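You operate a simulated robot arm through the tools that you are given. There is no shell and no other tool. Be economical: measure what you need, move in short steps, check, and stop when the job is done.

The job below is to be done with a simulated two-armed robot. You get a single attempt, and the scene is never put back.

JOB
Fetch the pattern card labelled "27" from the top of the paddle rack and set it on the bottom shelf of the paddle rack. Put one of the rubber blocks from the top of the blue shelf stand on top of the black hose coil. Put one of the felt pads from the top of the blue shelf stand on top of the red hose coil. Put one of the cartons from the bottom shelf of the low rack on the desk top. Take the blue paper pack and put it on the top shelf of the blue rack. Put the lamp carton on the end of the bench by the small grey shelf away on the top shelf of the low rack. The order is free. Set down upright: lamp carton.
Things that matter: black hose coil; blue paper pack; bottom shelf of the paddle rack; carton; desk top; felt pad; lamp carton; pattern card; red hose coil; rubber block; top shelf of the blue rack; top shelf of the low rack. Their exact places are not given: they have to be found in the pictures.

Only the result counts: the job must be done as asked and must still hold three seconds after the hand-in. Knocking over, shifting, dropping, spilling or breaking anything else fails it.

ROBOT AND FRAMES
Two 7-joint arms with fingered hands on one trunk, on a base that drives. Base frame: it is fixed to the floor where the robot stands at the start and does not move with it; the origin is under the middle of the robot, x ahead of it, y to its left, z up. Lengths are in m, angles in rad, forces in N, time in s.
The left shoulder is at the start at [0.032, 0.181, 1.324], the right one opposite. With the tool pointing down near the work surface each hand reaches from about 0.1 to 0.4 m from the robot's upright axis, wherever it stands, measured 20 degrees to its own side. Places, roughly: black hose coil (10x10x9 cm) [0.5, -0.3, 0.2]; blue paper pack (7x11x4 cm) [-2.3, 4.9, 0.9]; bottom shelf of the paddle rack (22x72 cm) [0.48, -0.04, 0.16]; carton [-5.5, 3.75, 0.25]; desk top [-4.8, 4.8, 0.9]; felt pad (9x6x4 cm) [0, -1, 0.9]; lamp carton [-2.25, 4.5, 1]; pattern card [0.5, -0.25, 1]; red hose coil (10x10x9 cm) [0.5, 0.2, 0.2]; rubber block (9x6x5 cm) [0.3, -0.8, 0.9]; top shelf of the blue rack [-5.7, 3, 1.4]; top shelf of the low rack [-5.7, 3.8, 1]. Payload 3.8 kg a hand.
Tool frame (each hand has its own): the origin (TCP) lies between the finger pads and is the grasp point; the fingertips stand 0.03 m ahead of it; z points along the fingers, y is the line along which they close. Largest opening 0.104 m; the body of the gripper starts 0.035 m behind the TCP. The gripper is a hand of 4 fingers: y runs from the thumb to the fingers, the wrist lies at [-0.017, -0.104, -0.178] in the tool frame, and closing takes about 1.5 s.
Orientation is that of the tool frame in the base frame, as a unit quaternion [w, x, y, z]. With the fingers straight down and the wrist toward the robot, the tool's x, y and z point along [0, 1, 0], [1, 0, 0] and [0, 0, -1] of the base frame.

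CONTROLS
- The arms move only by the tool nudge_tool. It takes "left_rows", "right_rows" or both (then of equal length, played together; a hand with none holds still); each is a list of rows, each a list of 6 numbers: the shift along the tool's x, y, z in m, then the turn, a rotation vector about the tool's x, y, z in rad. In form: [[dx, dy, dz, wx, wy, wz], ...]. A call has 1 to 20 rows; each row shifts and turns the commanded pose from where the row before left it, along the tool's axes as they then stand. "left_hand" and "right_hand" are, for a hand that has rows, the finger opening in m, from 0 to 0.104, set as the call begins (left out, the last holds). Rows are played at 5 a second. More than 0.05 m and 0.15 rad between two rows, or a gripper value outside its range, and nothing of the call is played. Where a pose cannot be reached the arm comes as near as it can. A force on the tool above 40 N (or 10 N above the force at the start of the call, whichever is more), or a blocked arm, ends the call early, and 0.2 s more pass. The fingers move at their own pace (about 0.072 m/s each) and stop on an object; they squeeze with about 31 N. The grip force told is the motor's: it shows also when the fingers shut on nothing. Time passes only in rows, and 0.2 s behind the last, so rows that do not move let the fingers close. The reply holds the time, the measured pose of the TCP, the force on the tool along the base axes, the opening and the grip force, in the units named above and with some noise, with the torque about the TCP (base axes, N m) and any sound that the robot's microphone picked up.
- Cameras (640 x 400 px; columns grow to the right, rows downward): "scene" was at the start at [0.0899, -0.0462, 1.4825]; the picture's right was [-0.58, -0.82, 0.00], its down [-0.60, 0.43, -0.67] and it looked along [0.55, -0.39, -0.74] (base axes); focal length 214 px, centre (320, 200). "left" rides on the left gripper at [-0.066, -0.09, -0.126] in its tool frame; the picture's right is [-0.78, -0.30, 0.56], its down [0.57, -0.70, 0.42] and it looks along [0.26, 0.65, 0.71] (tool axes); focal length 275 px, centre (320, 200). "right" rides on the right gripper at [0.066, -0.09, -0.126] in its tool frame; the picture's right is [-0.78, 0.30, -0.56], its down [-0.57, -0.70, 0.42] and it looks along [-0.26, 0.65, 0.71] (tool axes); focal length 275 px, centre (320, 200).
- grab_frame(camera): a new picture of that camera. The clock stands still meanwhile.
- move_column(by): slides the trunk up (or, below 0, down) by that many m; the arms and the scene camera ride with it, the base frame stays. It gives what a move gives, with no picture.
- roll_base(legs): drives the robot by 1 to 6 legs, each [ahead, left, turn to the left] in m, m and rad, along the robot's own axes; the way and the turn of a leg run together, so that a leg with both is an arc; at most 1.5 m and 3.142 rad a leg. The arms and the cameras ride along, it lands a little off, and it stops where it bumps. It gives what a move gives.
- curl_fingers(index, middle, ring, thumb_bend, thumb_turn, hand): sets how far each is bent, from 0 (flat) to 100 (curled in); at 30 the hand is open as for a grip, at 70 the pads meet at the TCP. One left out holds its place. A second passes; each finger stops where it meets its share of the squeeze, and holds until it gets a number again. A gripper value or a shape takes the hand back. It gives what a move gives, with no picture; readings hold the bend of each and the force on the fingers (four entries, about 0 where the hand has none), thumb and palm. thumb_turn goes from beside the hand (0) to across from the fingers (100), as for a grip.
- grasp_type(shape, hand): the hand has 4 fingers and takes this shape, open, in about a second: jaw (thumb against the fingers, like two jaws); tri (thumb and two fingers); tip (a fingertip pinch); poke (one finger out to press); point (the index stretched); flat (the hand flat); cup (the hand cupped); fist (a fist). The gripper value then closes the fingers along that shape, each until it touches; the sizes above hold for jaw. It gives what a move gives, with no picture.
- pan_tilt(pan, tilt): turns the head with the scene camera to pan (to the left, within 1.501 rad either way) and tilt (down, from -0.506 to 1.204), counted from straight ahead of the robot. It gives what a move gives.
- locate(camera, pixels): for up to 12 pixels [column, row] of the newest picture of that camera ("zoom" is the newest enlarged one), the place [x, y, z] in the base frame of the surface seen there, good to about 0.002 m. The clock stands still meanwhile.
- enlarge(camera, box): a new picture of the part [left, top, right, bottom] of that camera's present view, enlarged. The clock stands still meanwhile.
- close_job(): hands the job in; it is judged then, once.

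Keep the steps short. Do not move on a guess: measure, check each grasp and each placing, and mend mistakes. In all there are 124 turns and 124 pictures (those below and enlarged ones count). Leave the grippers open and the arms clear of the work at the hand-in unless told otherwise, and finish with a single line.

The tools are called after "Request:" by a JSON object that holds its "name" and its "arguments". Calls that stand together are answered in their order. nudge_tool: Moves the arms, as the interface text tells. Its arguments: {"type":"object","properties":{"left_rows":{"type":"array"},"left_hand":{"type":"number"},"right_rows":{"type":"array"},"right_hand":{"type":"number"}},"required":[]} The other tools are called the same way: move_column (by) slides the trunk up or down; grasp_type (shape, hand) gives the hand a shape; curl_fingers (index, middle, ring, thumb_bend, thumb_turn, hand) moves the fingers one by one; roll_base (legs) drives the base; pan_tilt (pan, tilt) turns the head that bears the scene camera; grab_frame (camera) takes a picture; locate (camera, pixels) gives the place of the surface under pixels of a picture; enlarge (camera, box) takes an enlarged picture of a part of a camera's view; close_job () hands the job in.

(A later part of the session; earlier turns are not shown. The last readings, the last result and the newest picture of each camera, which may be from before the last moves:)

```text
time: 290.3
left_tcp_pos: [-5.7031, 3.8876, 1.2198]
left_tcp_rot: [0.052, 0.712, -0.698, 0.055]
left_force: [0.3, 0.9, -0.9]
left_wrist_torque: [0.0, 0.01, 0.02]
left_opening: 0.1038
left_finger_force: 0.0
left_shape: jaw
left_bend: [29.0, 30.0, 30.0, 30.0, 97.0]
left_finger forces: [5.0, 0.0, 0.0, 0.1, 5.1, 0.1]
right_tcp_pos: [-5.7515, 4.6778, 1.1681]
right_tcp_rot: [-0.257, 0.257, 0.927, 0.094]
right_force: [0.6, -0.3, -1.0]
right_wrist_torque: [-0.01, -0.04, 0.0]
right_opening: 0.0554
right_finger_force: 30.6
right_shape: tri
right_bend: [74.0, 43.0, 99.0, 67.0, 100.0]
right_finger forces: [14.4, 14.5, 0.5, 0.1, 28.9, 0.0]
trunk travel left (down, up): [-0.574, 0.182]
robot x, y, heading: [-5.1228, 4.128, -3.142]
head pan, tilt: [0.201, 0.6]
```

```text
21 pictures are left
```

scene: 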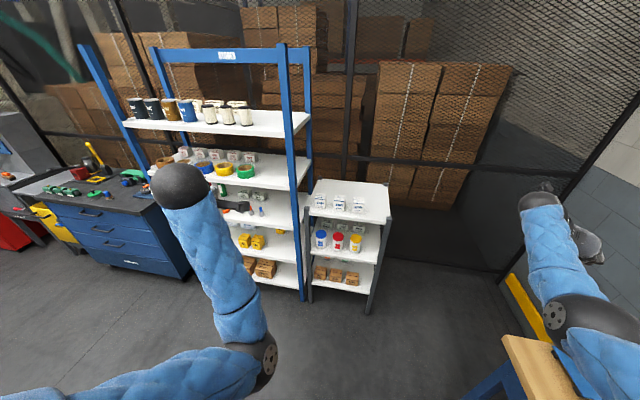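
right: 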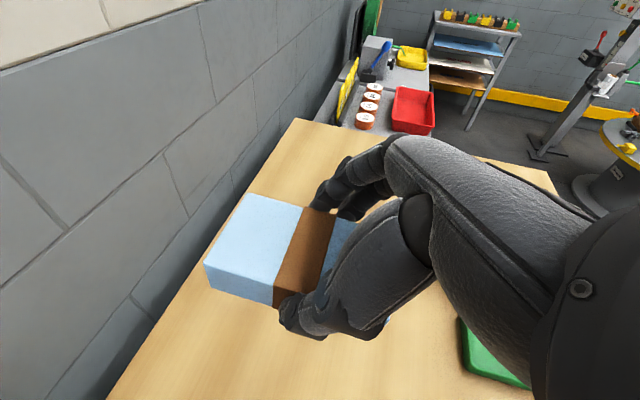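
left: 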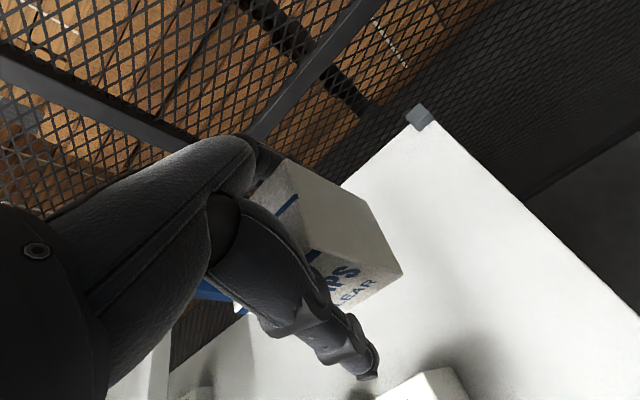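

The carton is wedged lightly between index and thumb bases. Lower it again and open fingers wider with curl_fingers.

Request:
{"name": "move_column", "arguments": {"by": -0.2}}

Request:
{"name": "move_column", "arguments": {"by": -0.003}}

Request:
{"name": "curl_fingers", "arguments": {"hand": "left", "index": 10, "middle": 10, "ring": 10, "thumb_bend": 10}}

```text
time: 292.4
left_tcp_pos: [-5.7021, 3.8883, 1.0212]
left_tcp_rot: [0.053, 0.712, -0.698, 0.054]
left_force: [0.2, -0.5, -0.2]
left_wrist_torque: [-0.01, 0.01, -0.01]
left_opening: 0.1039
left_finger_force: 0.1
left_shape: jaw
left_bend: [29.0, 30.0, 30.0, 30.0, 97.0]
left_finger forces: [4.9, 0.0, 0.0, 0.0, 5.0, 0.0]
right_tcp_pos: [-5.7511, 4.6785, 0.9691]
right_tcp_rot: [-0.257, 0.257, 0.927, 0.094]
right_force: [0.3, 0.7, -0.9]
right_wrist_torque: [0.0, -0.01, 0.0]
right_opening: 0.0553
right_finger_force: 31.0
right_shape: tri
right_bend: [74.0, 43.0, 99.0, 67.0, 100.0]
right_finger forces: [14.3, 14.5, 0.5, 0.0, 28.7, 0.1]
trunk travel left (down, up): [-0.374, 0.382]
robot x, y, heading: [-5.1251, 4.1247, -3.143]
head pan, tilt: [0.201, 0.6]
```

```text
time: 292.9
left_tcp_pos: [-5.7023, 3.8883, 1.019]
left_tcp_rot: [0.054, 0.712, -0.698, 0.054]
left_force: [0.4, 0.8, 4.6]
left_wrist_torque: [0.07, 0.11, -0.03]
left_opening: 0.104
left_finger_force: 0.1
left_shape: jaw
left_bend: [29.0, 30.0, 30.0, 30.0, 97.0]
left_finger forces: [5.8, 0.1, 0.0, 0.0, 6.4, 0.0]
right_tcp_pos: [-5.7506, 4.6794, 0.9655]
right_tcp_rot: [-0.257, 0.257, 0.927, 0.093]
right_force: [-0.5, -0.4, 0.2]
right_wrist_torque: [-0.03, -0.05, 0.01]
right_opening: 0.0553
right_finger_force: 31.2
right_shape: tri
right_bend: [74.0, 43.0, 99.0, 67.0, 100.0]
right_finger forces: [14.4, 14.4, 0.5, 0.0, 28.8, 0.0]
trunk travel left (down, up): [-0.371, 0.385]
robot x, y, heading: [-5.1219, 4.1276, -3.146]
head pan, tilt: [0.201, 0.6]
```

```text
time: 293.9
left_tcp_pos: [-5.703, 3.8883, 1.0178]
left_tcp_rot: [0.052, 0.713, -0.697, 0.055]
left_force: [0.9, -0.4, 0.5]
left_wrist_torque: [0.02, 0.03, -0.01]
left_opening: 0.1454
left_finger_force: 0.1
left_shape: fingers
left_bend: [10.0, 10.0, 10.0, 10.0, 97.0]
left_finger forces: [0.1, 0.0, 0.0, 0.0, 0.1, 0.1]
right_tcp_pos: [-5.7518, 4.6782, 0.9664]
right_tcp_rot: [-0.256, 0.258, 0.927, 0.094]
right_force: [0.1, -0.9, -1.5]
right_wrist_torque: [0.01, -0.06, 0.04]
right_opening: 0.0552
right_finger_force: 30.7
right_shape: tri
right_bend: [74.0, 43.0, 99.0, 67.0, 100.0]
right_finger forces: [14.4, 14.3, 0.5, 0.0, 28.7, 0.1]
trunk travel left (down, up): [-0.371, 0.385]
robot x, y, heading: [-5.124, 4.1333, -3.143]
head pan, tilt: [0.201, 0.6]
```

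Now free (forces zero). Lift and check.

Request:
{"name": "move_column", "arguments": {"by": 0.2}}

Request:
{"name": "grab_frame", "arguments": {"camera": "left"}}

```text
time: 296.1
left_tcp_pos: [-5.7038, 3.8887, 1.2178]
left_tcp_rot: [0.053, 0.711, -0.699, 0.055]
left_force: [-0.1, 0.1, -0.7]
left_wrist_torque: [-0.02, 0.0, 0.03]
left_opening: 0.1454
left_finger_force: 0.0
left_shape: fingers
left_bend: [10.0, 10.0, 10.0, 10.0, 97.0]
left_finger forces: [0.1, 0.1, 0.0, 0.0, 0.0, 0.1]
right_tcp_pos: [-5.7516, 4.6793, 1.1652]
right_tcp_rot: [-0.256, 0.257, 0.927, 0.094]
right_force: [-0.3, -0.1, -1.2]
right_wrist_torque: [-0.01, -0.02, 0.01]
right_opening: 0.0552
right_finger_force: 31.5
right_shape: tri
right_bend: [74.0, 43.0, 99.0, 67.0, 100.0]
right_finger forces: [14.4, 14.4, 0.5, 0.0, 28.8, 0.0]
trunk travel left (down, up): [-0.571, 0.185]
robot x, y, heading: [-5.1233, 4.1242, -3.143]
head pan, tilt: [0.201, 0.6]
```

```text
20 pictures are left
```

left: 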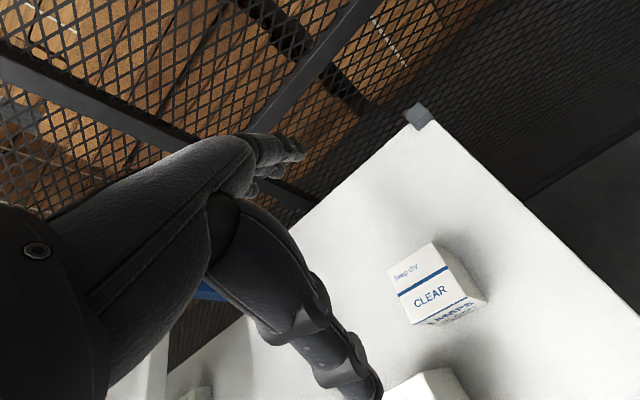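

Lamp carton stands upright on the low rack top. Now raise trunk and the right hand (pack) and back off, then turn toward the blue rack.

Request:
{"name": "move_column", "arguments": {"by": 0.18}}

Request:
{"name": "nudge_tool", "arguments": {"right_rows": [[0.021, 0.0017, -0.034, 0, 0, 0], [0.021, 0.0017, -0.034, 0, 0, 0], [0.021, 0.0017, -0.034, 0, 0, 0], [0.021, 0.0017, -0.034, 0, 0, 0], [0.021, 0.0017, -0.034, 0, 0, 0], [0, 0, 0, 0, 0, 0]]}}

Request:
{"name": "roll_base", "arguments": {"legs": [[-0.5, 0.3, 0], [0, 0, 0.98]]}}

Request:
{"name": "pan_tilt", "arguments": {"pan": -0.5, "tilt": 0.4}}

Request:
{"name": "grab_frame", "arguments": {"camera": "scene"}}

```text
time: 298.1
left_tcp_pos: [-5.7025, 3.8872, 1.3974]
left_tcp_rot: [0.053, 0.712, -0.698, 0.055]
left_force: [0.1, -0.2, -0.3]
left_wrist_torque: [0.02, -0.02, 0.0]
left_opening: 0.1456
left_finger_force: 0.0
left_shape: fingers
left_bend: [10.0, 10.0, 10.0, 10.0, 97.0]
left_finger forces: [0.0, 0.0, 0.0, 0.0, 0.0, 0.0]
right_tcp_pos: [-5.752, 4.6795, 1.3452]
right_tcp_rot: [-0.256, 0.257, 0.927, 0.094]
right_force: [-0.2, 0.9, -1.3]
right_wrist_torque: [-0.02, -0.05, 0.0]
right_opening: 0.0553
right_finger_force: 31.5
right_shape: tri
right_bend: [74.0, 43.0, 99.0, 67.0, 100.0]
right_finger forces: [14.4, 14.4, 0.4, 0.0, 28.7, 0.0]
trunk travel left (down, up): [-0.751, 0.005]
robot x, y, heading: [-5.1261, 4.129, -3.137]
head pan, tilt: [0.201, 0.6]
```

```text
time: 299.5
left_tcp_pos: [-5.7037, 3.888, 1.3981]
left_tcp_rot: [0.052, 0.711, -0.699, 0.055]
left_force: [-0.2, 0.3, 0.7]
left_wrist_torque: [-0.01, -0.02, -0.02]
left_opening: 0.1452
left_finger_force: 0.1
left_shape: fingers
left_bend: [10.0, 10.0, 10.0, 10.0, 97.0]
left_finger forces: [0.1, 0.0, 0.0, 0.1, 0.0, 0.1]
right_tcp_pos: [-5.751, 4.6763, 1.5443]
right_tcp_rot: [-0.256, 0.257, 0.927, 0.093]
right_force: [0.0, 0.2, -0.4]
right_wrist_torque: [0.0, -0.01, 0.0]
right_opening: 0.0553
right_finger_force: 31.9
right_shape: tri
right_bend: [74.0, 43.0, 99.0, 67.0, 100.0]
right_finger forces: [14.4, 14.4, 0.5, 0.0, 28.8, 0.0]
trunk travel left (down, up): [-0.751, 0.005]
robot x, y, heading: [-5.1238, 4.1305, -3.144]
head pan, tilt: [0.201, 0.6]
```

```text
time: 305.2
left_tcp_pos: [-4.754, 3.2238, 1.3985]
left_tcp_rot: [0.02, 0.956, -0.282, 0.073]
left_force: [0.8, 0.3, -0.4]
left_wrist_torque: [0.0, 0.0, 0.0]
left_opening: 0.1453
left_finger_force: 0.1
left_shape: fingers
left_bend: [10.0, 10.0, 10.0, 10.0, 97.0]
left_finger forces: [0.0, 0.1, 0.1, 0.0, 0.0, 0.0]
right_tcp_pos: [-5.4344, 3.6245, 1.5431]
right_tcp_rot: [-0.27, -0.208, 0.939, -0.037]
right_force: [0.5, -0.3, -1.1]
right_wrist_torque: [0.03, -0.04, -0.01]
right_opening: 0.0553
right_finger_force: 31.0
right_shape: tri
right_bend: [74.0, 43.0, 100.0, 67.0, 100.0]
right_finger forces: [14.4, 14.2, 0.4, 0.0, 28.9, 0.0]
trunk travel left (down, up): [-0.751, 0.005]
robot x, y, heading: [-4.628, 3.837, -2.159]
head pan, tilt: [0.201, 0.6]
```

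```text
time: 306.3
left_tcp_pos: [-4.7535, 3.2238, 1.3981]
left_tcp_rot: [0.021, 0.957, -0.281, 0.073]
left_force: [0.1, -0.3, 0.2]
left_wrist_torque: [-0.04, -0.01, -0.01]
left_opening: 0.1453
left_finger_force: 0.1
left_shape: fingers
left_bend: [10.0, 10.0, 10.0, 10.0, 97.0]
left_finger forces: [0.0, 0.0, 0.0, 0.1, 0.0, 0.0]
right_tcp_pos: [-5.4347, 3.6233, 1.5433]
right_tcp_rot: [-0.271, -0.207, 0.939, -0.037]
right_force: [0.3, 0.2, -1.1]
right_wrist_torque: [-0.01, 0.0, 0.01]
right_opening: 0.0556
right_finger_force: 30.9
right_shape: tri
right_bend: [74.0, 43.0, 100.0, 67.0, 100.0]
right_finger forces: [14.4, 14.2, 0.5, 0.0, 28.7, 0.0]
trunk travel left (down, up): [-0.751, 0.005]
robot x, y, heading: [-4.6287, 3.8342, -2.164]
head pan, tilt: [-0.499, 0.4]
```

```text
19 pictures are left
```

scene: 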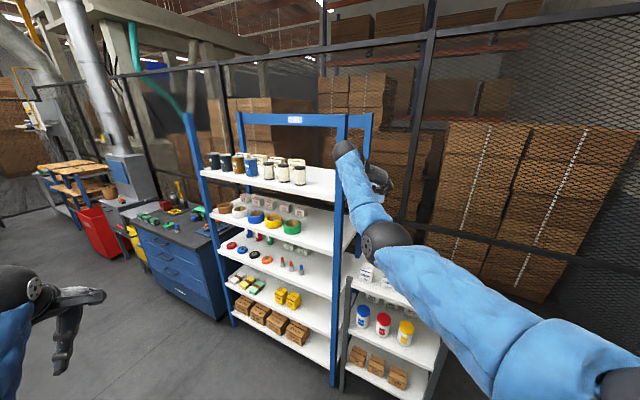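

Request:
{"name": "locate", "arguments": {"camera": "scene", "pixels": [[299, 172], [298, 183], [315, 185], [330, 180], [320, 197], [338, 200], [325, 172], [306, 178], [338, 130], [320, 120]]}}

```text
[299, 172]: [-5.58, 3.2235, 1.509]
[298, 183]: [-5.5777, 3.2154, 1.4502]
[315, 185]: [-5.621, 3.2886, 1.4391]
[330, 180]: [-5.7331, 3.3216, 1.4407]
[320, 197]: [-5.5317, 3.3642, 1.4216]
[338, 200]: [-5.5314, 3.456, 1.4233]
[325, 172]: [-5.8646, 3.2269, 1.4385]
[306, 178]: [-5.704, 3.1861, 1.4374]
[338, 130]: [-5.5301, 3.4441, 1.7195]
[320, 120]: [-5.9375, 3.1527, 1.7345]
```

Free spot on blue rack's top shelf: y 3.27–3.43, z=1.439. Align the hand to −x, shift beside the front post (staying in front), then check.

Request:
{"name": "nudge_tool", "arguments": {"right_rows": [[0, 0, 0, -0.061, -0.005, 0.099], [0, 0, 0, -0.061, -0.005, 0.099], [0, 0, 0, -0.061, -0.005, 0.099], [0, 0, 0, 0, 0, 0]]}}

Request:
{"name": "roll_base", "arguments": {"legs": [[0.21, 0.178, 0]]}}

Request:
{"name": "grab_frame", "arguments": {"camera": "right"}}

```text
time: 307.3
left_tcp_pos: [-4.7542, 3.2247, 1.3985]
left_tcp_rot: [0.021, 0.957, -0.282, 0.072]
left_force: [0.1, -0.4, 0.1]
left_wrist_torque: [-0.02, -0.02, 0.0]
left_opening: 0.1452
left_finger_force: 0.1
left_shape: fingers
left_bend: [10.0, 10.0, 10.0, 10.0, 97.0]
left_finger forces: [0.0, 0.1, 0.0, 0.1, 0.0, 0.1]
right_tcp_pos: [-5.4129, 3.6403, 1.5377]
right_tcp_rot: [-0.274, -0.04, 0.961, 0.01]
right_force: [0.1, -0.2, -1.7]
right_wrist_torque: [0.0, -0.01, -0.02]
right_opening: 0.0553
right_finger_force: 31.0
right_shape: tri
right_bend: [74.0, 43.0, 100.0, 67.0, 100.0]
right_finger forces: [14.4, 14.2, 0.1, 0.1, 28.7, 0.1]
right hand out of reach, approached as far as the arm can: row 2, 3
trunk travel left (down, up): [-0.751, 0.005]
robot x, y, heading: [-4.6243, 3.8385, -2.163]
head pan, tilt: [-0.499, 0.4]
```

```text
time: 309.3
left_tcp_pos: [-4.725, 2.9494, 1.3983]
left_tcp_rot: [0.021, 0.957, -0.281, 0.072]
left_force: [0.7, 0.5, 1.0]
left_wrist_torque: [-0.03, 0.01, 0.03]
left_opening: 0.1452
left_finger_force: 0.1
left_shape: fingers
left_bend: [10.0, 10.0, 10.0, 10.0, 97.0]
left_finger forces: [0.1, 0.0, 0.0, 0.0, 0.0, 0.1]
right_tcp_pos: [-5.3832, 3.3664, 1.5375]
right_tcp_rot: [-0.273, -0.041, 0.961, 0.01]
right_force: [-0.1, 0.2, -0.7]
right_wrist_torque: [0.02, 0.01, 0.04]
right_opening: 0.0552
right_finger_force: 31.4
right_shape: tri
right_bend: [74.0, 43.0, 100.0, 67.0, 100.0]
right_finger forces: [14.3, 14.3, 0.1, 0.1, 28.7, 0.0]
trunk travel left (down, up): [-0.751, 0.005]
robot x, y, heading: [-4.6, 3.5615, -2.162]
head pan, tilt: [-0.499, 0.4]
```

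```text
18 pictures are left
```

right: 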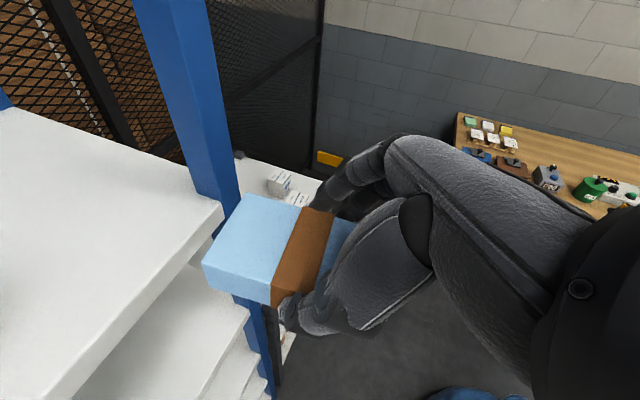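

Request:
{"name": "locate", "arguments": {"camera": "right", "pixels": [[208, 258], [247, 200], [340, 245], [225, 230], [270, 300], [235, 205], [218, 205], [190, 215], [100, 250], [205, 150]]}}

```text
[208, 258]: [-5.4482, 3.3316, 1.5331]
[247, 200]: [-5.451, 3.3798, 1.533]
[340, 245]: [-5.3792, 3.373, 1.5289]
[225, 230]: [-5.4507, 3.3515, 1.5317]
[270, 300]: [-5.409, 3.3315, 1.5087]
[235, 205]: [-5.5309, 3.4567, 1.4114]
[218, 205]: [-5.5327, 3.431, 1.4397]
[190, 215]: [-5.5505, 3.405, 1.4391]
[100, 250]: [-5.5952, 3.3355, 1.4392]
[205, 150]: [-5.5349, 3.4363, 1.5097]
```

Aligned with the gap (post at y≥3.431, roll ≤3.255). Drive in 0.21 along −x.

Request:
{"name": "roll_base", "arguments": {"legs": [[0.1215, -0.171, 0]]}}

Request:
{"name": "grab_frame", "arguments": {"camera": "right"}}

Request:
{"name": "locate", "arguments": {"camera": "right", "pixels": [[208, 258], [247, 200], [270, 300], [190, 230], [340, 245]]}}

```text
time: 310.9
left_tcp_pos: [-4.9328, 2.9395, 1.3976]
left_tcp_rot: [0.021, 0.957, -0.281, 0.072]
left_force: [-0.1, 0.8, -0.9]
left_wrist_torque: [0.03, -0.01, -0.02]
left_opening: 0.1453
left_finger_force: 0.1
left_shape: fingers
left_bend: [10.0, 10.0, 10.0, 10.0, 97.0]
left_finger forces: [0.0, 0.1, 0.0, 0.0, 0.1, 0.1]
right_tcp_pos: [-5.5912, 3.3551, 1.5374]
right_tcp_rot: [-0.274, -0.043, 0.961, 0.009]
right_force: [0.4, -0.3, -0.8]
right_wrist_torque: [-0.02, -0.03, 0.04]
right_opening: 0.0552
right_finger_force: 31.0
right_shape: tri
right_bend: [74.0, 43.0, 100.0, 67.0, 100.0]
right_finger forces: [14.3, 14.2, 0.2, 0.0, 28.8, 0.1]
trunk travel left (down, up): [-0.751, 0.005]
robot x, y, heading: [-4.8113, 3.5532, -2.162]
head pan, tilt: [-0.499, 0.4]
```

```text
17 pictures are left
```

right: 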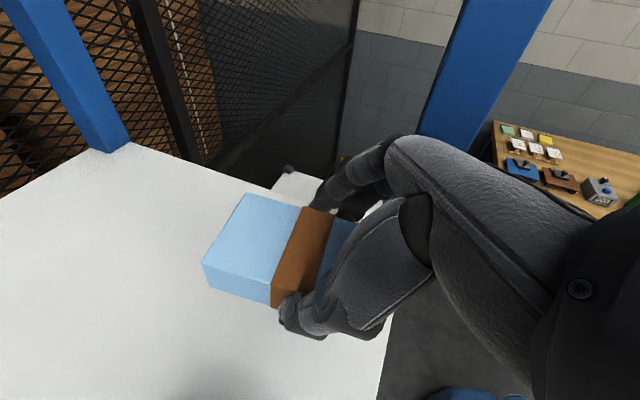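

```text
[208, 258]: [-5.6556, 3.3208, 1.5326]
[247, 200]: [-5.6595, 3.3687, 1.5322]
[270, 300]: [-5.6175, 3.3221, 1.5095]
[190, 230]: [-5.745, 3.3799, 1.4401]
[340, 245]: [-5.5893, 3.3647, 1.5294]
```

Lower with the trunk until near contact, then open.

Request:
{"name": "move_column", "arguments": {"by": -0.05}}

Request:
{"name": "move_column", "arguments": {"by": -0.004}}

```text
time: 311.8
left_tcp_pos: [-4.9343, 2.9407, 1.3477]
left_tcp_rot: [0.02, 0.957, -0.281, 0.072]
left_force: [0.4, -0.4, -0.5]
left_wrist_torque: [0.0, 0.02, -0.02]
left_opening: 0.1452
left_finger_force: 0.0
left_shape: fingers
left_bend: [10.0, 10.0, 10.0, 10.0, 97.0]
left_finger forces: [0.1, 0.0, 0.0, 0.1, 0.0, 0.1]
right_tcp_pos: [-5.5929, 3.3534, 1.488]
right_tcp_rot: [-0.274, -0.043, 0.961, 0.009]
right_force: [0.2, 0.8, -0.9]
right_wrist_torque: [-0.01, 0.0, -0.02]
right_opening: 0.0556
right_finger_force: 31.0
right_shape: tri
right_bend: [74.0, 43.0, 100.0, 67.0, 100.0]
right_finger forces: [14.5, 14.2, 0.0, 0.1, 28.8, 0.1]
trunk travel left (down, up): [-0.701, 0.055]
robot x, y, heading: [-4.8069, 3.5568, -2.159]
head pan, tilt: [-0.499, 0.4]
```

```text
time: 312.4
left_tcp_pos: [-4.9341, 2.9407, 1.3437]
left_tcp_rot: [0.021, 0.957, -0.281, 0.072]
left_force: [0.8, 0.5, 0.2]
left_wrist_torque: [0.04, 0.01, 0.0]
left_opening: 0.1453
left_finger_force: 0.0
left_shape: fingers
left_bend: [10.0, 10.0, 10.0, 10.0, 97.0]
left_finger forces: [0.0, 0.0, 0.1, 0.0, 0.0, 0.0]
right_tcp_pos: [-5.5926, 3.3552, 1.4832]
right_tcp_rot: [-0.274, -0.043, 0.961, 0.01]
right_force: [0.2, -0.3, -1.0]
right_wrist_torque: [0.01, -0.04, 0.0]
right_opening: 0.0554
right_finger_force: 31.2
right_shape: tri
right_bend: [74.0, 43.0, 100.0, 67.0, 100.0]
right_finger forces: [14.4, 14.2, 0.2, 0.0, 28.7, 0.0]
trunk travel left (down, up): [-0.697, 0.059]
robot x, y, heading: [-4.8072, 3.5519, -2.163]
head pan, tilt: [-0.499, 0.4]
```

Request:
{"name": "move_column", "arguments": {"by": -0.004}}

Request:
{"name": "nudge_tool", "arguments": {"right_rows": [[0, 0, 0, 0, 0, 0], [0, 0, 0, 0, 0, 0], [0, 0, 0, 0, 0, 0], [0, 0, 0, 0, 0, 0], [0, 0, 0, 0, 0, 0]], "right_hand": 0.095}}

Request:
{"name": "move_column", "arguments": {"by": 0.06}}

Request:
{"name": "grab_frame", "arguments": {"camera": "right"}}

```text
time: 312.9
left_tcp_pos: [-4.9327, 2.9413, 1.3406]
left_tcp_rot: [0.021, 0.957, -0.281, 0.072]
left_force: [-0.3, -0.2, 0.0]
left_wrist_torque: [-0.01, -0.03, 0.05]
left_opening: 0.1454
left_finger_force: 0.1
left_shape: fingers
left_bend: [10.0, 10.0, 10.0, 10.0, 97.0]
left_finger forces: [0.0, 0.1, 0.0, 0.0, 0.1, 0.0]
right_tcp_pos: [-5.5927, 3.3553, 1.4817]
right_tcp_rot: [-0.276, -0.043, 0.96, 0.009]
right_force: [-0.3, -1.9, 12.2]
right_wrist_torque: [0.25, -0.47, -0.12]
right_opening: 0.0553
right_finger_force: 30.5
right_shape: tri
right_bend: [74.0, 43.0, 100.0, 67.0, 100.0]
right_finger forces: [15.1, 16.0, 12.2, 0.1, 28.3, 0.0]
trunk travel left (down, up): [-0.693, 0.063]
robot x, y, heading: [-4.8104, 3.5536, -2.159]
head pan, tilt: [-0.499, 0.4]
```

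```text
time: 314.1
left_tcp_pos: [-4.9329, 2.9407, 1.3396]
left_tcp_rot: [0.021, 0.957, -0.28, 0.072]
left_force: [-0.3, -0.1, -0.2]
left_wrist_torque: [0.0, 0.02, -0.02]
left_opening: 0.1455
left_finger_force: 0.0
left_shape: fingers
left_bend: [10.0, 10.0, 10.0, 10.0, 97.0]
left_finger forces: [0.0, 0.0, 0.0, 0.0, 0.1, 0.0]
right_tcp_pos: [-5.5911, 3.3543, 1.4798]
right_tcp_rot: [-0.274, -0.043, 0.961, 0.01]
right_force: [-2.7, -2.5, 16.3]
right_wrist_torque: [0.38, -0.46, 0.02]
right_opening: 0.0947
right_finger_force: 0.1
right_shape: tri
right_bend: [32.0, 32.0, 99.0, 31.0, 98.0]
right_finger forces: [0.0, 0.0, 15.9, 0.1, 0.0, 0.0]
trunk travel left (down, up): [-0.693, 0.063]
robot x, y, heading: [-4.8054, 3.553, -2.16]
head pan, tilt: [-0.499, 0.4]
```

```text
time: 315.1
left_tcp_pos: [-4.9348, 2.9399, 1.3992]
left_tcp_rot: [0.02, 0.957, -0.281, 0.073]
left_force: [0.3, 0.2, -0.5]
left_wrist_torque: [0.0, 0.0, -0.02]
left_opening: 0.1454
left_finger_force: 0.1
left_shape: fingers
left_bend: [10.0, 10.0, 10.0, 10.0, 97.0]
left_finger forces: [0.0, 0.0, 0.0, 0.0, 0.1, 0.0]
right_tcp_pos: [-5.5934, 3.3563, 1.5372]
right_tcp_rot: [-0.272, -0.042, 0.961, 0.011]
right_force: [-0.5, -0.4, -0.2]
right_wrist_torque: [0.02, 0.03, 0.01]
right_opening: 0.0944
right_finger_force: 0.0
right_shape: tri
right_bend: [32.0, 32.0, 99.0, 31.0, 98.0]
right_finger forces: [0.1, 0.0, 0.1, 0.1, 0.0, 0.1]
trunk travel left (down, up): [-0.753, 0.003]
robot x, y, heading: [-4.8101, 3.5557, -2.155]
head pan, tilt: [-0.499, 0.4]
```

```text
16 pictures are left
```

right: 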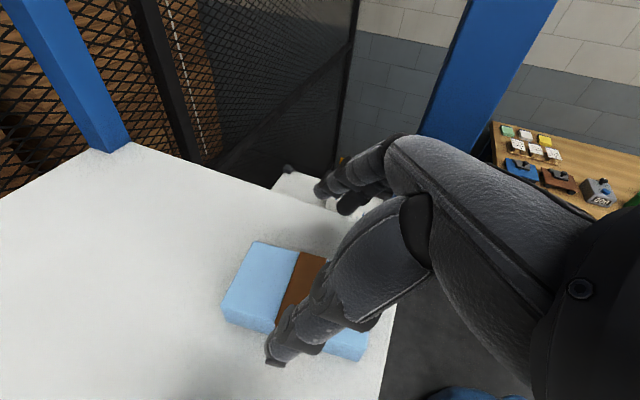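

Pack rests on the top shelf. Back out, then go to about (−4.55,3.99), heading π, and tuck/level the hands for the low carton.

Request:
{"name": "roll_base", "arguments": {"legs": [[-0.14, 0.207, 0], [-0.37, -0.27, 0], [0, 0, -0.985]]}}

Request:
{"name": "pan_tilt", "arguments": {"pan": 0.1, "tilt": 0.7}}

Request:
{"name": "nudge_tool", "arguments": {"left_rows": [[0, 0, 0, 0, -0.075, 0], [0, 0, 0, 0, -0.075, 0], [0, 0, 0, 0, 0, 0]], "left_hand": 0.104}}

Request:
{"name": "grab_frame", "arguments": {"camera": "scene"}}

```text
time: 316.9
left_tcp_pos: [-4.7081, 2.9411, 1.402]
left_tcp_rot: [0.022, 0.956, -0.284, 0.071]
left_force: [1.1, 0.0, 0.5]
left_wrist_torque: [0.02, 0.05, -0.04]
left_opening: 0.1454
left_finger_force: 0.2
left_shape: fingers
left_bend: [10.0, 10.0, 10.0, 10.0, 97.0]
left_finger forces: [0.0, 0.0, 0.0, 0.0, 0.0, 0.0]
right_tcp_pos: [-5.3603, 3.3607, 1.5428]
right_tcp_rot: [-0.276, -0.038, 0.96, 0.013]
right_force: [0.8, 0.5, 0.7]
right_wrist_torque: [-0.02, 0.02, -0.02]
right_opening: 0.0949
right_finger_force: 0.0
right_shape: tri
right_bend: [32.0, 32.0, 99.0, 31.0, 98.0]
right_finger forces: [0.0, 0.0, 0.1, 0.1, 0.1, 0.0]
trunk travel left (down, up): [-0.753, 0.003]
robot x, y, heading: [-4.584, 3.5547, -2.17]
head pan, tilt: [-0.499, 0.4]
stopped in leg 1: the robot was blocked; the commanded pose is now the measured one
```

```text
time: 317.9
left_tcp_pos: [-4.714, 2.9413, 1.3997]
left_tcp_rot: [0.021, 0.955, -0.286, 0.074]
left_force: [-0.5, -1.0, 0.2]
left_wrist_torque: [-0.01, 0.02, 0.0]
left_opening: 0.1453
left_finger_force: 0.2
left_shape: fingers
left_bend: [10.0, 10.0, 10.0, 10.0, 97.0]
left_finger forces: [0.0, 0.0, 0.2, 0.0, 0.0, 0.0]
right_tcp_pos: [-5.37, 3.3635, 1.5389]
right_tcp_rot: [-0.272, -0.038, 0.961, 0.012]
right_force: [-0.6, 0.0, 0.0]
right_wrist_torque: [-0.05, 0.0, 0.06]
right_opening: 0.0947
right_finger_force: 0.1
right_shape: tri
right_bend: [32.0, 32.0, 99.0, 31.0, 98.0]
right_finger forces: [0.0, 0.0, 0.0, 0.0, 0.0, 0.0]
trunk travel left (down, up): [-0.753, 0.003]
robot x, y, heading: [-4.5813, 3.5552, -2.174]
head pan, tilt: [0.099, 0.7]
```

```text
time: 318.7
left_tcp_pos: [-4.712, 2.9423, 1.4001]
left_tcp_rot: [0.0, 0.958, -0.287, 0.0]
left_force: [-0.2, 0.5, -0.2]
left_wrist_torque: [-0.03, -0.01, 0.04]
left_opening: 0.1037
left_finger_force: 0.2
left_shape: jaw
left_bend: [30.0, 30.0, 30.0, 30.0, 97.0]
left_finger forces: [0.0, 0.1, 0.0, 0.0, 0.0, 0.1]
right_tcp_pos: [-5.368, 3.3643, 1.5389]
right_tcp_rot: [-0.272, -0.038, 0.961, 0.012]
right_force: [-0.1, -0.5, 0.3]
right_wrist_torque: [0.01, -0.01, 0.01]
right_opening: 0.0946
right_finger_force: 0.1
right_shape: tri
right_bend: [32.0, 32.0, 99.0, 31.0, 98.0]
right_finger forces: [0.1, 0.0, 0.0, 0.0, 0.0, 0.0]
trunk travel left (down, up): [-0.753, 0.003]
robot x, y, heading: [-4.5813, 3.5562, -2.174]
head pan, tilt: [0.099, 0.7]
```

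```text
15 pictures are left
```

scene: 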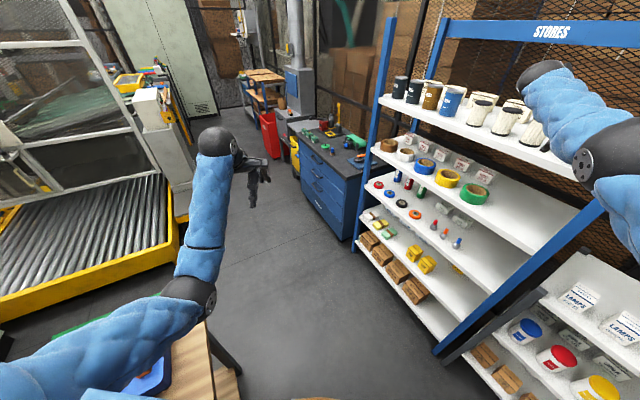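

Lightly stopped by the table behind. Move away from it (−x,+y) and turn to heading π.

Request:
{"name": "roll_base", "arguments": {"legs": [[0.02, -0.03, 0], [-0.33, -0.29, 0], [0, 0, -0.97]]}}

Request:
{"name": "pan_tilt", "arguments": {"pan": 0.0, "tilt": 0.75}}

Request:
{"name": "enlarge", "arguments": {"camera": "scene", "box": [200, 160, 440, 310]}}

```text
time: 324.3
left_tcp_pos: [-5.2504, 3.755, 1.3998]
left_tcp_rot: [0.0, 0.715, -0.699, 0.001]
left_force: [-0.4, -0.4, -0.5]
left_wrist_torque: [-0.01, -0.01, -0.02]
left_opening: 0.1039
left_finger_force: 0.1
left_shape: jaw
left_bend: [30.0, 30.0, 30.0, 30.0, 97.0]
left_finger forces: [0.0, 0.0, 0.1, 0.0, 0.1, 0.0]
right_tcp_pos: [-5.2764, 4.5315, 1.5391]
right_tcp_rot: [-0.236, 0.413, 0.869, 0.137]
right_force: [0.0, -0.4, -0.2]
right_wrist_torque: [0.0, 0.0, 0.0]
right_opening: 0.0948
right_finger_force: 0.1
right_shape: tri
right_bend: [32.0, 32.0, 99.0, 31.0, 98.0]
right_finger forces: [0.0, 0.0, 0.1, 0.1, 0.1, 0.0]
trunk travel left (down, up): [-0.753, 0.003]
robot x, y, heading: [-4.6718, 3.9922, -3.134]
head pan, tilt: [0.099, 0.7]
```

```text
time: 325.0
left_tcp_pos: [-5.25, 3.7539, 1.3989]
left_tcp_rot: [0.002, 0.715, -0.699, 0.0]
left_force: [0.5, -0.3, 0.7]
left_wrist_torque: [0.02, 0.01, 0.0]
left_opening: 0.1039
left_finger_force: 0.2
left_shape: jaw
left_bend: [30.0, 30.0, 30.0, 30.0, 97.0]
left_finger forces: [0.0, 0.1, 0.0, 0.0, 0.0, 0.0]
right_tcp_pos: [-5.276, 4.5324, 1.5397]
right_tcp_rot: [-0.236, 0.414, 0.868, 0.138]
right_force: [-0.2, -0.3, -0.3]
right_wrist_torque: [-0.02, -0.01, 0.0]
right_opening: 0.0946
right_finger_force: 0.1
right_shape: tri
right_bend: [32.0, 32.0, 99.0, 31.0, 98.0]
right_finger forces: [0.0, 0.1, 0.0, 0.0, 0.1, 0.0]
trunk travel left (down, up): [-0.753, 0.003]
robot x, y, heading: [-4.6701, 3.9921, -3.143]
head pan, tilt: [0.0, 0.75]
```

```text
2.67 times, centred on (320, 235) of scene
```

zoom: 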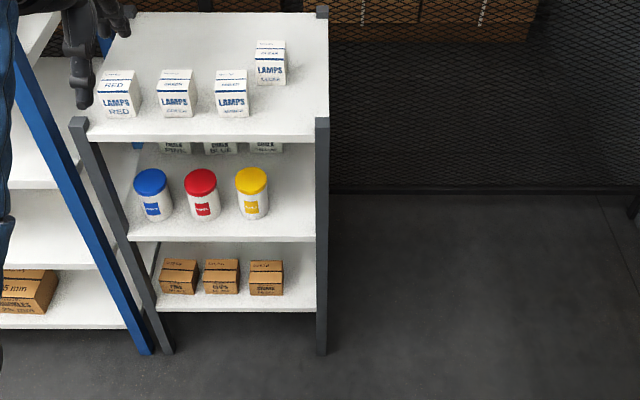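

Request:
{"name": "locate", "arguments": {"camera": "zoom", "pixels": [[251, 272], [283, 272], [250, 262], [281, 262], [266, 285], [266, 265], [237, 275], [300, 305], [318, 290], [265, 245], [230, 240], [300, 240]]}}

Request:
{"name": "enlarge", "arguments": {"camera": "right", "box": [0, 0, 640, 400]}}

```text
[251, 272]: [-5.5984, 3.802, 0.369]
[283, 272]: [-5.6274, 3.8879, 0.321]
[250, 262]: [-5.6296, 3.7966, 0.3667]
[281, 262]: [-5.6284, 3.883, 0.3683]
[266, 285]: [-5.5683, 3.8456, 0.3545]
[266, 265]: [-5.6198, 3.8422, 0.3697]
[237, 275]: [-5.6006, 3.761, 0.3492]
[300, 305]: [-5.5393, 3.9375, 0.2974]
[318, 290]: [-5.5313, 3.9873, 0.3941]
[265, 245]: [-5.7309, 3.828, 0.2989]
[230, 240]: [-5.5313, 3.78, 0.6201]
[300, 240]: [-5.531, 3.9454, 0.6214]
```

```text
1.00 times, centred on (320, 200) of right (not enlarged: the box is as wide or as high as the picture)
```

zoom: 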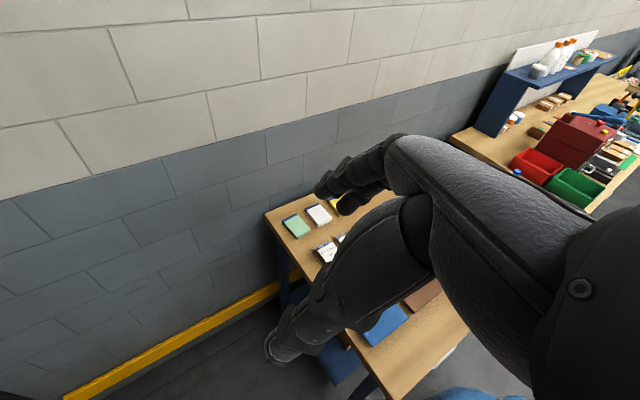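

Carton (rightmost): x −5.63…−5.568, y 3.80–3.885, z 0.298–0.369. Bring both hands inward, then lower the trunk.

Request:
{"name": "nudge_tool", "arguments": {"left_rows": [[-0.043, 0, 0, 0, 0, 0], [-0.043, 0, 0, 0, 0, 0], [-0.043, 0, 0, 0, 0, 0], [0, 0, 0, 0, 0, 0], [0, 0, 0, 0, 0, 0], [0, 0, 0, 0, 0, 0]], "right_rows": [[-0.0273, -0.0258, -0.0182, 0, 0, 0], [-0.0273, -0.0258, -0.0182, 0, 0, 0], [-0.0273, -0.0258, -0.0182, 0, 0, 0], [-0.0273, -0.0258, -0.0182, 0, 0, 0], [-0.0273, -0.0258, -0.0182, 0, 0, 0], [0, 0, 0, 0, 0, 0]]}}

Request:
{"name": "roll_base", "arguments": {"legs": [[0, 0.03, 0]]}}

Request:
{"name": "move_column", "arguments": {"by": -0.4}}

Request:
{"name": "move_column", "arguments": {"by": -0.35}}

```text
time: 326.4
left_tcp_pos: [-5.2556, 3.8838, 1.3997]
left_tcp_rot: [0.001, 0.715, -0.699, 0.002]
left_force: [0.3, 0.1, 0.5]
left_wrist_torque: [-0.02, -0.02, 0.02]
left_opening: 0.1039
left_finger_force: 0.0
left_shape: jaw
left_bend: [30.0, 30.0, 30.0, 30.0, 97.0]
left_finger forces: [0.0, 0.0, 0.0, 0.0, 0.0, 0.0]
right_tcp_pos: [-5.2887, 4.3293, 1.5436]
right_tcp_rot: [-0.241, 0.407, 0.871, 0.133]
right_force: [-0.1, 0.6, -0.6]
right_wrist_torque: [-0.03, -0.01, 0.0]
right_opening: 0.0946
right_finger_force: 0.1
right_shape: tri
right_bend: [32.0, 32.0, 99.0, 31.0, 98.0]
right_finger forces: [0.0, 0.0, 0.0, 0.0, 0.1, 0.0]
right hand out of reach, approached as far as the arm can: row 1, 2, 5
trunk travel left (down, up): [-0.753, 0.003]
robot x, y, heading: [-4.669, 3.9983, -3.134]
head pan, tilt: [0.0, 0.75]
```

```text
time: 327.2
left_tcp_pos: [-5.2558, 3.8594, 1.4001]
left_tcp_rot: [0.003, 0.715, -0.699, 0.003]
left_force: [0.3, 1.1, -0.5]
left_wrist_torque: [-0.05, -0.01, 0.01]
left_opening: 0.1038
left_finger_force: 0.1
left_shape: jaw
left_bend: [30.0, 30.0, 30.0, 30.0, 97.0]
left_finger forces: [0.0, 0.0, 0.0, 0.0, 0.1, 0.0]
right_tcp_pos: [-5.2896, 4.3056, 1.5412]
right_tcp_rot: [-0.24, 0.408, 0.871, 0.133]
right_force: [0.2, 0.6, -0.5]
right_wrist_torque: [-0.01, 0.01, -0.03]
right_opening: 0.0948
right_finger_force: 0.1
right_shape: tri
right_bend: [32.0, 32.0, 99.0, 31.0, 98.0]
right_finger forces: [0.1, 0.0, 0.0, 0.0, 0.0, 0.0]
trunk travel left (down, up): [-0.753, 0.003]
robot x, y, heading: [-4.6676, 3.9671, -3.141]
head pan, tilt: [0.0, 0.75]
```

```text
time: 331.1
left_tcp_pos: [-5.256, 3.853, 1.0004]
left_tcp_rot: [0.0, 0.715, -0.699, 0.001]
left_force: [0.7, -0.4, 0.1]
left_wrist_torque: [-0.01, 0.0, 0.03]
left_opening: 0.1039
left_finger_force: 0.1
left_shape: jaw
left_bend: [30.0, 30.0, 30.0, 30.0, 97.0]
left_finger forces: [0.0, 0.0, 0.0, 0.0, 0.1, 0.1]
right_tcp_pos: [-5.3141, 4.2986, 1.0922]
right_tcp_rot: [-0.205, 0.403, 0.879, 0.151]
right_force: [-0.8, 0.4, 1.0]
right_wrist_torque: [0.0, -0.02, -0.03]
right_opening: 0.0947
right_finger_force: 0.0
right_shape: tri
right_bend: [32.0, 32.0, 99.0, 31.0, 98.0]
right_finger forces: [0.1, 0.0, 0.0, 0.1, 0.1, 0.0]
trunk travel left (down, up): [-0.353, 0.403]
robot x, y, heading: [-4.6692, 3.9675, -3.135]
head pan, tilt: [0.0, 0.75]
```

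```text
time: 334.5
left_tcp_pos: [-5.2555, 3.8508, 0.6504]
left_tcp_rot: [0.004, 0.716, -0.698, 0.003]
left_force: [0.3, -0.4, -0.2]
left_wrist_torque: [0.01, -0.03, 0.01]
left_opening: 0.104
left_finger_force: 0.0
left_shape: jaw
left_bend: [30.0, 30.0, 30.0, 30.0, 97.0]
left_finger forces: [0.0, 0.0, 0.0, 0.0, 0.0, 0.0]
right_tcp_pos: [-5.3679, 4.2985, 0.5183]
right_tcp_rot: [-0.028, 0.365, 0.902, 0.229]
right_force: [-0.1, 0.2, 0.3]
right_wrist_torque: [-0.07, 0.02, -0.02]
right_opening: 0.0943
right_finger_force: 0.2
right_shape: tri
right_bend: [32.0, 32.0, 99.0, 31.0, 98.0]
right_finger forces: [0.0, 0.0, 0.0, 0.0, 0.0, 0.0]
trunk travel left (down, up): [-0.003, 0.753]
robot x, y, heading: [-4.6742, 3.9653, -3.139]
head pan, tilt: [0.0, 0.75]
```

Lower the left hand to z≈0.415 and drive in toward the carton, stopping short to check.

Request:
{"name": "nudge_tool", "arguments": {"left_rows": [[0.008, 0, 0.039, 0, 0, 0], [0, 0, 0.04, 0, 0, 0], [0, 0, 0.04, 0, 0, 0], [0, 0, 0.04, 0, 0, 0], [0, 0, 0.04, 0, 0, 0], [0, 0, 0.036, 0, 0, 0], [0, 0, 0, 0, 0, 0]]}}

Request:
{"name": "roll_base", "arguments": {"legs": [[0.22, 0, 0]]}}

Request:
{"name": "grab_frame", "arguments": {"camera": "left"}}

```text
time: 335.4
left_tcp_pos: [-5.3011, 3.8298, 0.5752]
left_tcp_rot: [0.064, 0.716, -0.693, -0.043]
left_force: [0.5, -0.5, -0.5]
left_wrist_torque: [-0.01, -0.01, 0.0]
left_opening: 0.104
left_finger_force: 0.1
left_shape: jaw
left_bend: [30.0, 30.0, 30.0, 30.0, 97.0]
left_finger forces: [0.1, 0.0, 0.0, 0.0, 0.0, 0.1]
right_tcp_pos: [-5.3681, 4.2988, 0.5182]
right_tcp_rot: [-0.027, 0.365, 0.902, 0.229]
right_force: [-0.1, 0.6, 0.2]
right_wrist_torque: [-0.02, -0.02, 0.01]
right_opening: 0.0948
right_finger_force: 0.0
right_shape: tri
right_bend: [32.0, 32.0, 99.0, 31.0, 98.0]
right_finger forces: [0.0, 0.1, 0.1, 0.1, 0.0, 0.0]
trunk travel left (down, up): [-0.003, 0.753]
robot x, y, heading: [-4.6749, 3.9672, -3.135]
head pan, tilt: [0.0, 0.75]
stopped in row 4 (left hand): the arm was blocked; the commanded pose is now the measured one
```

```text
time: 336.9
left_tcp_pos: [-5.4802, 3.8229, 0.5649]
left_tcp_rot: [0.05, 0.721, -0.691, -0.025]
left_force: [8.9, 3.0, -8.7]
left_wrist_torque: [-0.02, -0.04, -0.03]
left_opening: 0.1036
left_finger_force: 0.0
left_shape: jaw
left_bend: [30.0, 34.0, 30.0, 30.0, 97.0]
left_finger forces: [0.0, 12.5, 0.0, 0.0, 0.0, 0.0]
right_tcp_pos: [-5.5568, 4.2941, 0.5187]
right_tcp_rot: [-0.027, 0.363, 0.903, 0.229]
right_force: [-0.6, -1.1, 0.0]
right_wrist_torque: [0.05, 0.03, -0.03]
right_opening: 0.0949
right_finger_force: 0.1
right_shape: tri
right_bend: [32.0, 32.0, 99.0, 31.0, 98.0]
right_finger forces: [0.0, 0.1, 0.1, 0.1, 0.1, 0.0]
trunk travel left (down, up): [-0.003, 0.753]
robot x, y, heading: [-4.8605, 3.964, -3.136]
head pan, tilt: [0.0, 0.75]
stopped in leg 1: the force on the tool passed its limit at 77 N (the readings are from after the stop); the commanded pose is now the measured one
```

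```text
12 pictures are left
```

left: 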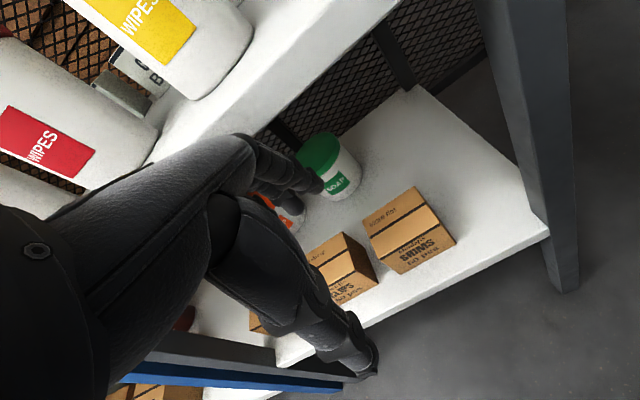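

The left arm had self-blocked and the hand touched the middle shelf's edge. Back off; instead use lateral 0.23 with the middle carton (y≈3.724). Check rack afterwards.

Request:
{"name": "roll_base", "arguments": {"legs": [[-0.2, 0, 0]]}}

Request:
{"name": "nudge_tool", "arguments": {"left_rows": [[0.04, 0, 0, 0, 0, 0], [0.04, 0, 0, 0, 0, 0], [0.04, 0, 0, 0, 0, 0], [0, 0, 0, 0, 0, 0]]}}

Request:
{"name": "enlarge", "arguments": {"camera": "scene", "box": [180, 60, 460, 235]}}

```text
time: 338.6
left_tcp_pos: [-5.2786, 3.8297, 0.5661]
left_tcp_rot: [0.051, 0.719, -0.693, -0.028]
left_force: [-0.2, 0.1, 1.0]
left_wrist_torque: [0.02, -0.01, 0.0]
left_opening: 0.1044
left_finger_force: 0.1
left_shape: jaw
left_bend: [30.0, 30.0, 30.0, 30.0, 97.0]
left_finger forces: [0.0, 0.0, 0.0, 0.1, 0.0, 0.0]
right_tcp_pos: [-5.35, 4.299, 0.5184]
right_tcp_rot: [-0.027, 0.366, 0.902, 0.23]
right_force: [-0.6, 0.0, -0.1]
right_wrist_torque: [-0.02, -0.01, 0.02]
right_opening: 0.0949
right_finger_force: 0.0
right_shape: tri
right_bend: [32.0, 32.0, 99.0, 31.0, 98.0]
right_finger forces: [0.0, 0.0, 0.0, 0.1, 0.1, 0.0]
trunk travel left (down, up): [-0.003, 0.753]
robot x, y, heading: [-4.6514, 3.9692, -3.14]
head pan, tilt: [0.0, 0.75]
```

```text
time: 339.6
left_tcp_pos: [-5.278, 3.7111, 0.5712]
left_tcp_rot: [0.05, 0.719, -0.693, -0.028]
left_force: [-0.1, 1.1, -0.2]
left_wrist_torque: [0.02, 0.01, 0.02]
left_opening: 0.104
left_finger_force: 0.1
left_shape: jaw
left_bend: [30.0, 30.0, 30.0, 30.0, 97.0]
left_finger forces: [0.0, 0.1, 0.0, 0.0, 0.1, 0.1]
right_tcp_pos: [-5.3491, 4.2986, 0.5191]
right_tcp_rot: [-0.027, 0.366, 0.902, 0.229]
right_force: [0.0, -0.7, -0.7]
right_wrist_torque: [0.01, 0.01, -0.01]
right_opening: 0.0945
right_finger_force: 0.1
right_shape: tri
right_bend: [32.0, 32.0, 99.0, 31.0, 98.0]
right_finger forces: [0.0, 0.0, 0.0, 0.1, 0.0, 0.0]
trunk travel left (down, up): [-0.003, 0.753]
robot x, y, heading: [-4.6549, 3.964, -3.143]
head pan, tilt: [0.0, 0.75]
```

```text
2.29 times, centred on (320, 148) of scene
```

zoom: 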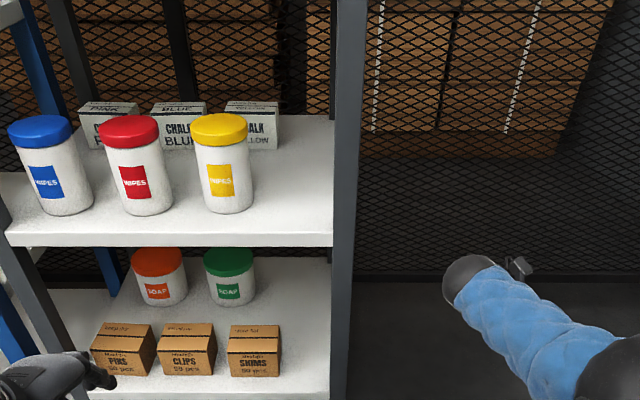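

Request:
{"name": "locate", "arguments": {"camera": "zoom", "pixels": [[162, 347], [212, 347], [165, 326], [210, 326], [187, 335], [150, 340], [232, 340], [110, 345], [230, 280], [160, 285], [170, 240]]}}

Request:
{"name": "nudge_tool", "arguments": {"left_rows": [[0, 0, 0.03, -0.04, -0.028, 0], [0, 0, 0.03, -0.04, -0.028, 0], [0, 0, 0.03, 0, 0, 0], [0, 0, 0.03, 0, 0, 0], [0, 0, 0.03, 0, 0, 0], [0, 0, 0, 0, 0, 0]]}}

```text
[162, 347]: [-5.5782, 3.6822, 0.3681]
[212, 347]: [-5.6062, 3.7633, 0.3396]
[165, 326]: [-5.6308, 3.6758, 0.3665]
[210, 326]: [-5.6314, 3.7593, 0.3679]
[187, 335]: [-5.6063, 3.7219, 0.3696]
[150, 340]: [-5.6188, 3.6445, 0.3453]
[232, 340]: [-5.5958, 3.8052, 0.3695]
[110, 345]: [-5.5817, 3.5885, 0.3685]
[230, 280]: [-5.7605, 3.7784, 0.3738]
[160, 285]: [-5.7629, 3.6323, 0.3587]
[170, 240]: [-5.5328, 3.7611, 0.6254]
```

```text
time: 341.0
left_tcp_pos: [-5.2972, 3.7087, 0.4238]
left_tcp_rot: [0.061, 0.715, -0.692, -0.074]
left_force: [0.2, -0.7, 0.5]
left_wrist_torque: [-0.01, 0.01, -0.05]
left_opening: 0.104
left_finger_force: 0.0
left_shape: jaw
left_bend: [30.0, 30.0, 30.0, 30.0, 97.0]
left_finger forces: [0.0, 0.1, 0.0, 0.0, 0.1, 0.0]
right_tcp_pos: [-5.3513, 4.2999, 0.5184]
right_tcp_rot: [-0.026, 0.366, 0.902, 0.229]
right_force: [-0.5, 1.2, -0.4]
right_wrist_torque: [0.02, 0.01, -0.01]
right_opening: 0.0946
right_finger_force: 0.0
right_shape: tri
right_bend: [32.0, 32.0, 99.0, 31.0, 98.0]
right_finger forces: [0.0, 0.0, 0.0, 0.0, 0.1, 0.1]
trunk travel left (down, up): [-0.003, 0.753]
robot x, y, heading: [-4.6534, 3.9664, -3.145]
head pan, tilt: [0.0, 0.75]
```

Fix the tilt (0.19), then drive in short of the shelf and re-check force.

Request:
{"name": "nudge_tool", "arguments": {"left_rows": [[-0.006, 0, 0.004, 0.095, 0, 0], [-0.006, 0, 0.004, 0.095, 0, 0], [0, 0, 0, 0, 0, 0]]}}

```text
time: 341.8
left_tcp_pos: [-5.3011, 3.7217, 0.4167]
left_tcp_rot: [-0.009, 0.718, -0.696, -0.01]
left_force: [0.3, 0.1, 0.3]
left_wrist_torque: [-0.01, 0.0, 0.06]
left_opening: 0.104
left_finger_force: 0.1
left_shape: jaw
left_bend: [30.0, 30.0, 30.0, 30.0, 97.0]
left_finger forces: [0.0, 0.0, 0.1, 0.1, 0.1, 0.0]
right_tcp_pos: [-5.3489, 4.2997, 0.5188]
right_tcp_rot: [-0.027, 0.366, 0.902, 0.229]
right_force: [-0.7, -0.2, -0.2]
right_wrist_torque: [0.01, -0.02, 0.0]
right_opening: 0.0945
right_finger_force: 0.1
right_shape: tri
right_bend: [32.0, 32.0, 99.0, 31.0, 98.0]
right_finger forces: [0.0, 0.0, 0.1, 0.1, 0.0, 0.0]
trunk travel left (down, up): [-0.003, 0.753]
robot x, y, heading: [-4.6508, 3.9637, -3.145]
head pan, tilt: [0.0, 0.75]
```

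Level. Drive forward 0.30 (shelf underside ≈0.60, hand top ≈0.56).

Request:
{"name": "roll_base", "arguments": {"legs": [[0.2, 0, 0.003]]}}

Request:
{"name": "grab_frame", "arguments": {"camera": "left"}}

Request:
{"name": "locate", "arguments": {"camera": "left", "pixels": [[320, 250], [350, 270], [380, 290], [330, 300], [360, 320], [300, 230], [400, 250], [420, 280]]}}

```text
time: 343.4
left_tcp_pos: [-5.5033, 3.7178, 0.4161]
left_tcp_rot: [-0.007, 0.719, -0.695, -0.01]
left_force: [0.4, -0.1, -0.9]
left_wrist_torque: [0.04, 0.03, 0.01]
left_opening: 0.1041
left_finger_force: 0.1
left_shape: jaw
left_bend: [30.0, 30.0, 30.0, 30.0, 97.0]
left_finger forces: [0.0, 0.0, 0.0, 0.1, 0.1, 0.0]
right_tcp_pos: [-5.5555, 4.2954, 0.5187]
right_tcp_rot: [-0.027, 0.364, 0.902, 0.229]
right_force: [0.1, -0.4, 0.5]
right_wrist_torque: [0.04, -0.02, 0.0]
right_opening: 0.0947
right_finger_force: 0.0
right_shape: tri
right_bend: [32.0, 32.0, 99.0, 31.0, 98.0]
right_finger forces: [0.1, 0.0, 0.0, 0.0, 0.0, 0.2]
trunk travel left (down, up): [-0.003, 0.753]
robot x, y, heading: [-4.8596, 3.9605, -3.133]
head pan, tilt: [0.0, 0.75]
```

```text
10 pictures are left
```

left: 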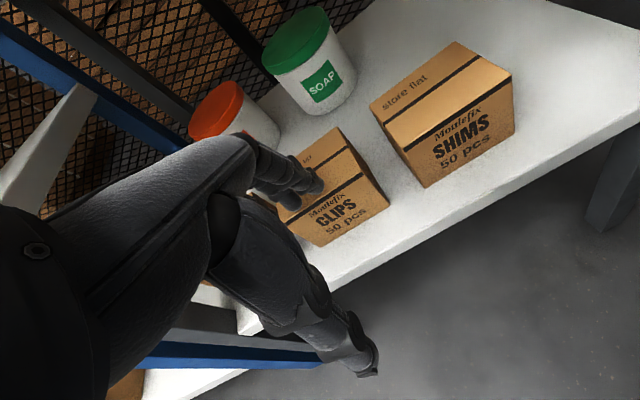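

```text
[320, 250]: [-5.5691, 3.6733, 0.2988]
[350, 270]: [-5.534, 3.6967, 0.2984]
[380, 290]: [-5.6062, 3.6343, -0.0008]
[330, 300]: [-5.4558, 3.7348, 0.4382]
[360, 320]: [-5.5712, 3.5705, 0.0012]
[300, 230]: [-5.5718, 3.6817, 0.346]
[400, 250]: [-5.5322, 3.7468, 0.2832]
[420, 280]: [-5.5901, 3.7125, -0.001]
```

Request:
{"name": "roll_base", "arguments": {"legs": [[0.1, -0.003, 0]]}}

Request:
{"name": "nudge_tool", "arguments": {"left_rows": [[0, 0, 0.02, 0, 0, 0], [0, 0, 0.02, 0, 0, 0], [0, 0, 0.02, 0, 0, 0], [0, 0, 0.012, 0, 0, 0], [0, 0, 0, 0, 0, 0]]}}

```text
time: 344.5
left_tcp_pos: [-5.6023, 3.7196, 0.4155]
left_tcp_rot: [-0.008, 0.72, -0.694, -0.009]
left_force: [0.6, 0.2, -0.1]
left_wrist_torque: [0.0, 0.01, 0.0]
left_opening: 0.1041
left_finger_force: 0.0
left_shape: jaw
left_bend: [30.0, 30.0, 30.0, 30.0, 97.0]
left_finger forces: [0.1, 0.1, 0.1, 0.0, 0.0, 0.0]
right_tcp_pos: [-5.655, 4.2964, 0.5173]
right_tcp_rot: [-0.027, 0.364, 0.902, 0.229]
right_force: [-0.4, 1.2, -0.6]
right_wrist_torque: [0.01, -0.01, 0.01]
right_opening: 0.0944
right_finger_force: 0.1
right_shape: tri
right_bend: [32.0, 32.0, 99.0, 31.0, 98.0]
right_finger forces: [0.0, 0.0, 0.0, 0.1, 0.1, 0.0]
trunk travel left (down, up): [-0.003, 0.753]
robot x, y, heading: [-4.9575, 3.9663, -3.137]
head pan, tilt: [0.0, 0.75]
```

```text
time: 345.7
left_tcp_pos: [-5.6046, 3.7199, 0.3469]
left_tcp_rot: [-0.007, 0.721, -0.693, -0.011]
left_force: [0.4, -0.6, 5.0]
left_wrist_torque: [0.05, -0.05, 0.01]
left_opening: 0.104
left_finger_force: 0.1
left_shape: jaw
left_bend: [30.0, 30.0, 30.0, 30.0, 97.0]
left_finger forces: [2.3, 0.0, 0.0, 0.0, 2.4, 0.0]
right_tcp_pos: [-5.6547, 4.2975, 0.5195]
right_tcp_rot: [-0.028, 0.363, 0.903, 0.228]
right_force: [0.7, -0.4, 0.1]
right_wrist_torque: [-0.01, 0.0, 0.0]
right_opening: 0.0947
right_finger_force: 0.1
right_shape: tri
right_bend: [32.0, 32.0, 99.0, 31.0, 98.0]
right_finger forces: [0.0, 0.1, 0.1, 0.0, 0.1, 0.0]
trunk travel left (down, up): [-0.003, 0.753]
robot x, y, heading: [-4.9576, 3.9693, -3.134]
head pan, tilt: [0.0, 0.75]
```

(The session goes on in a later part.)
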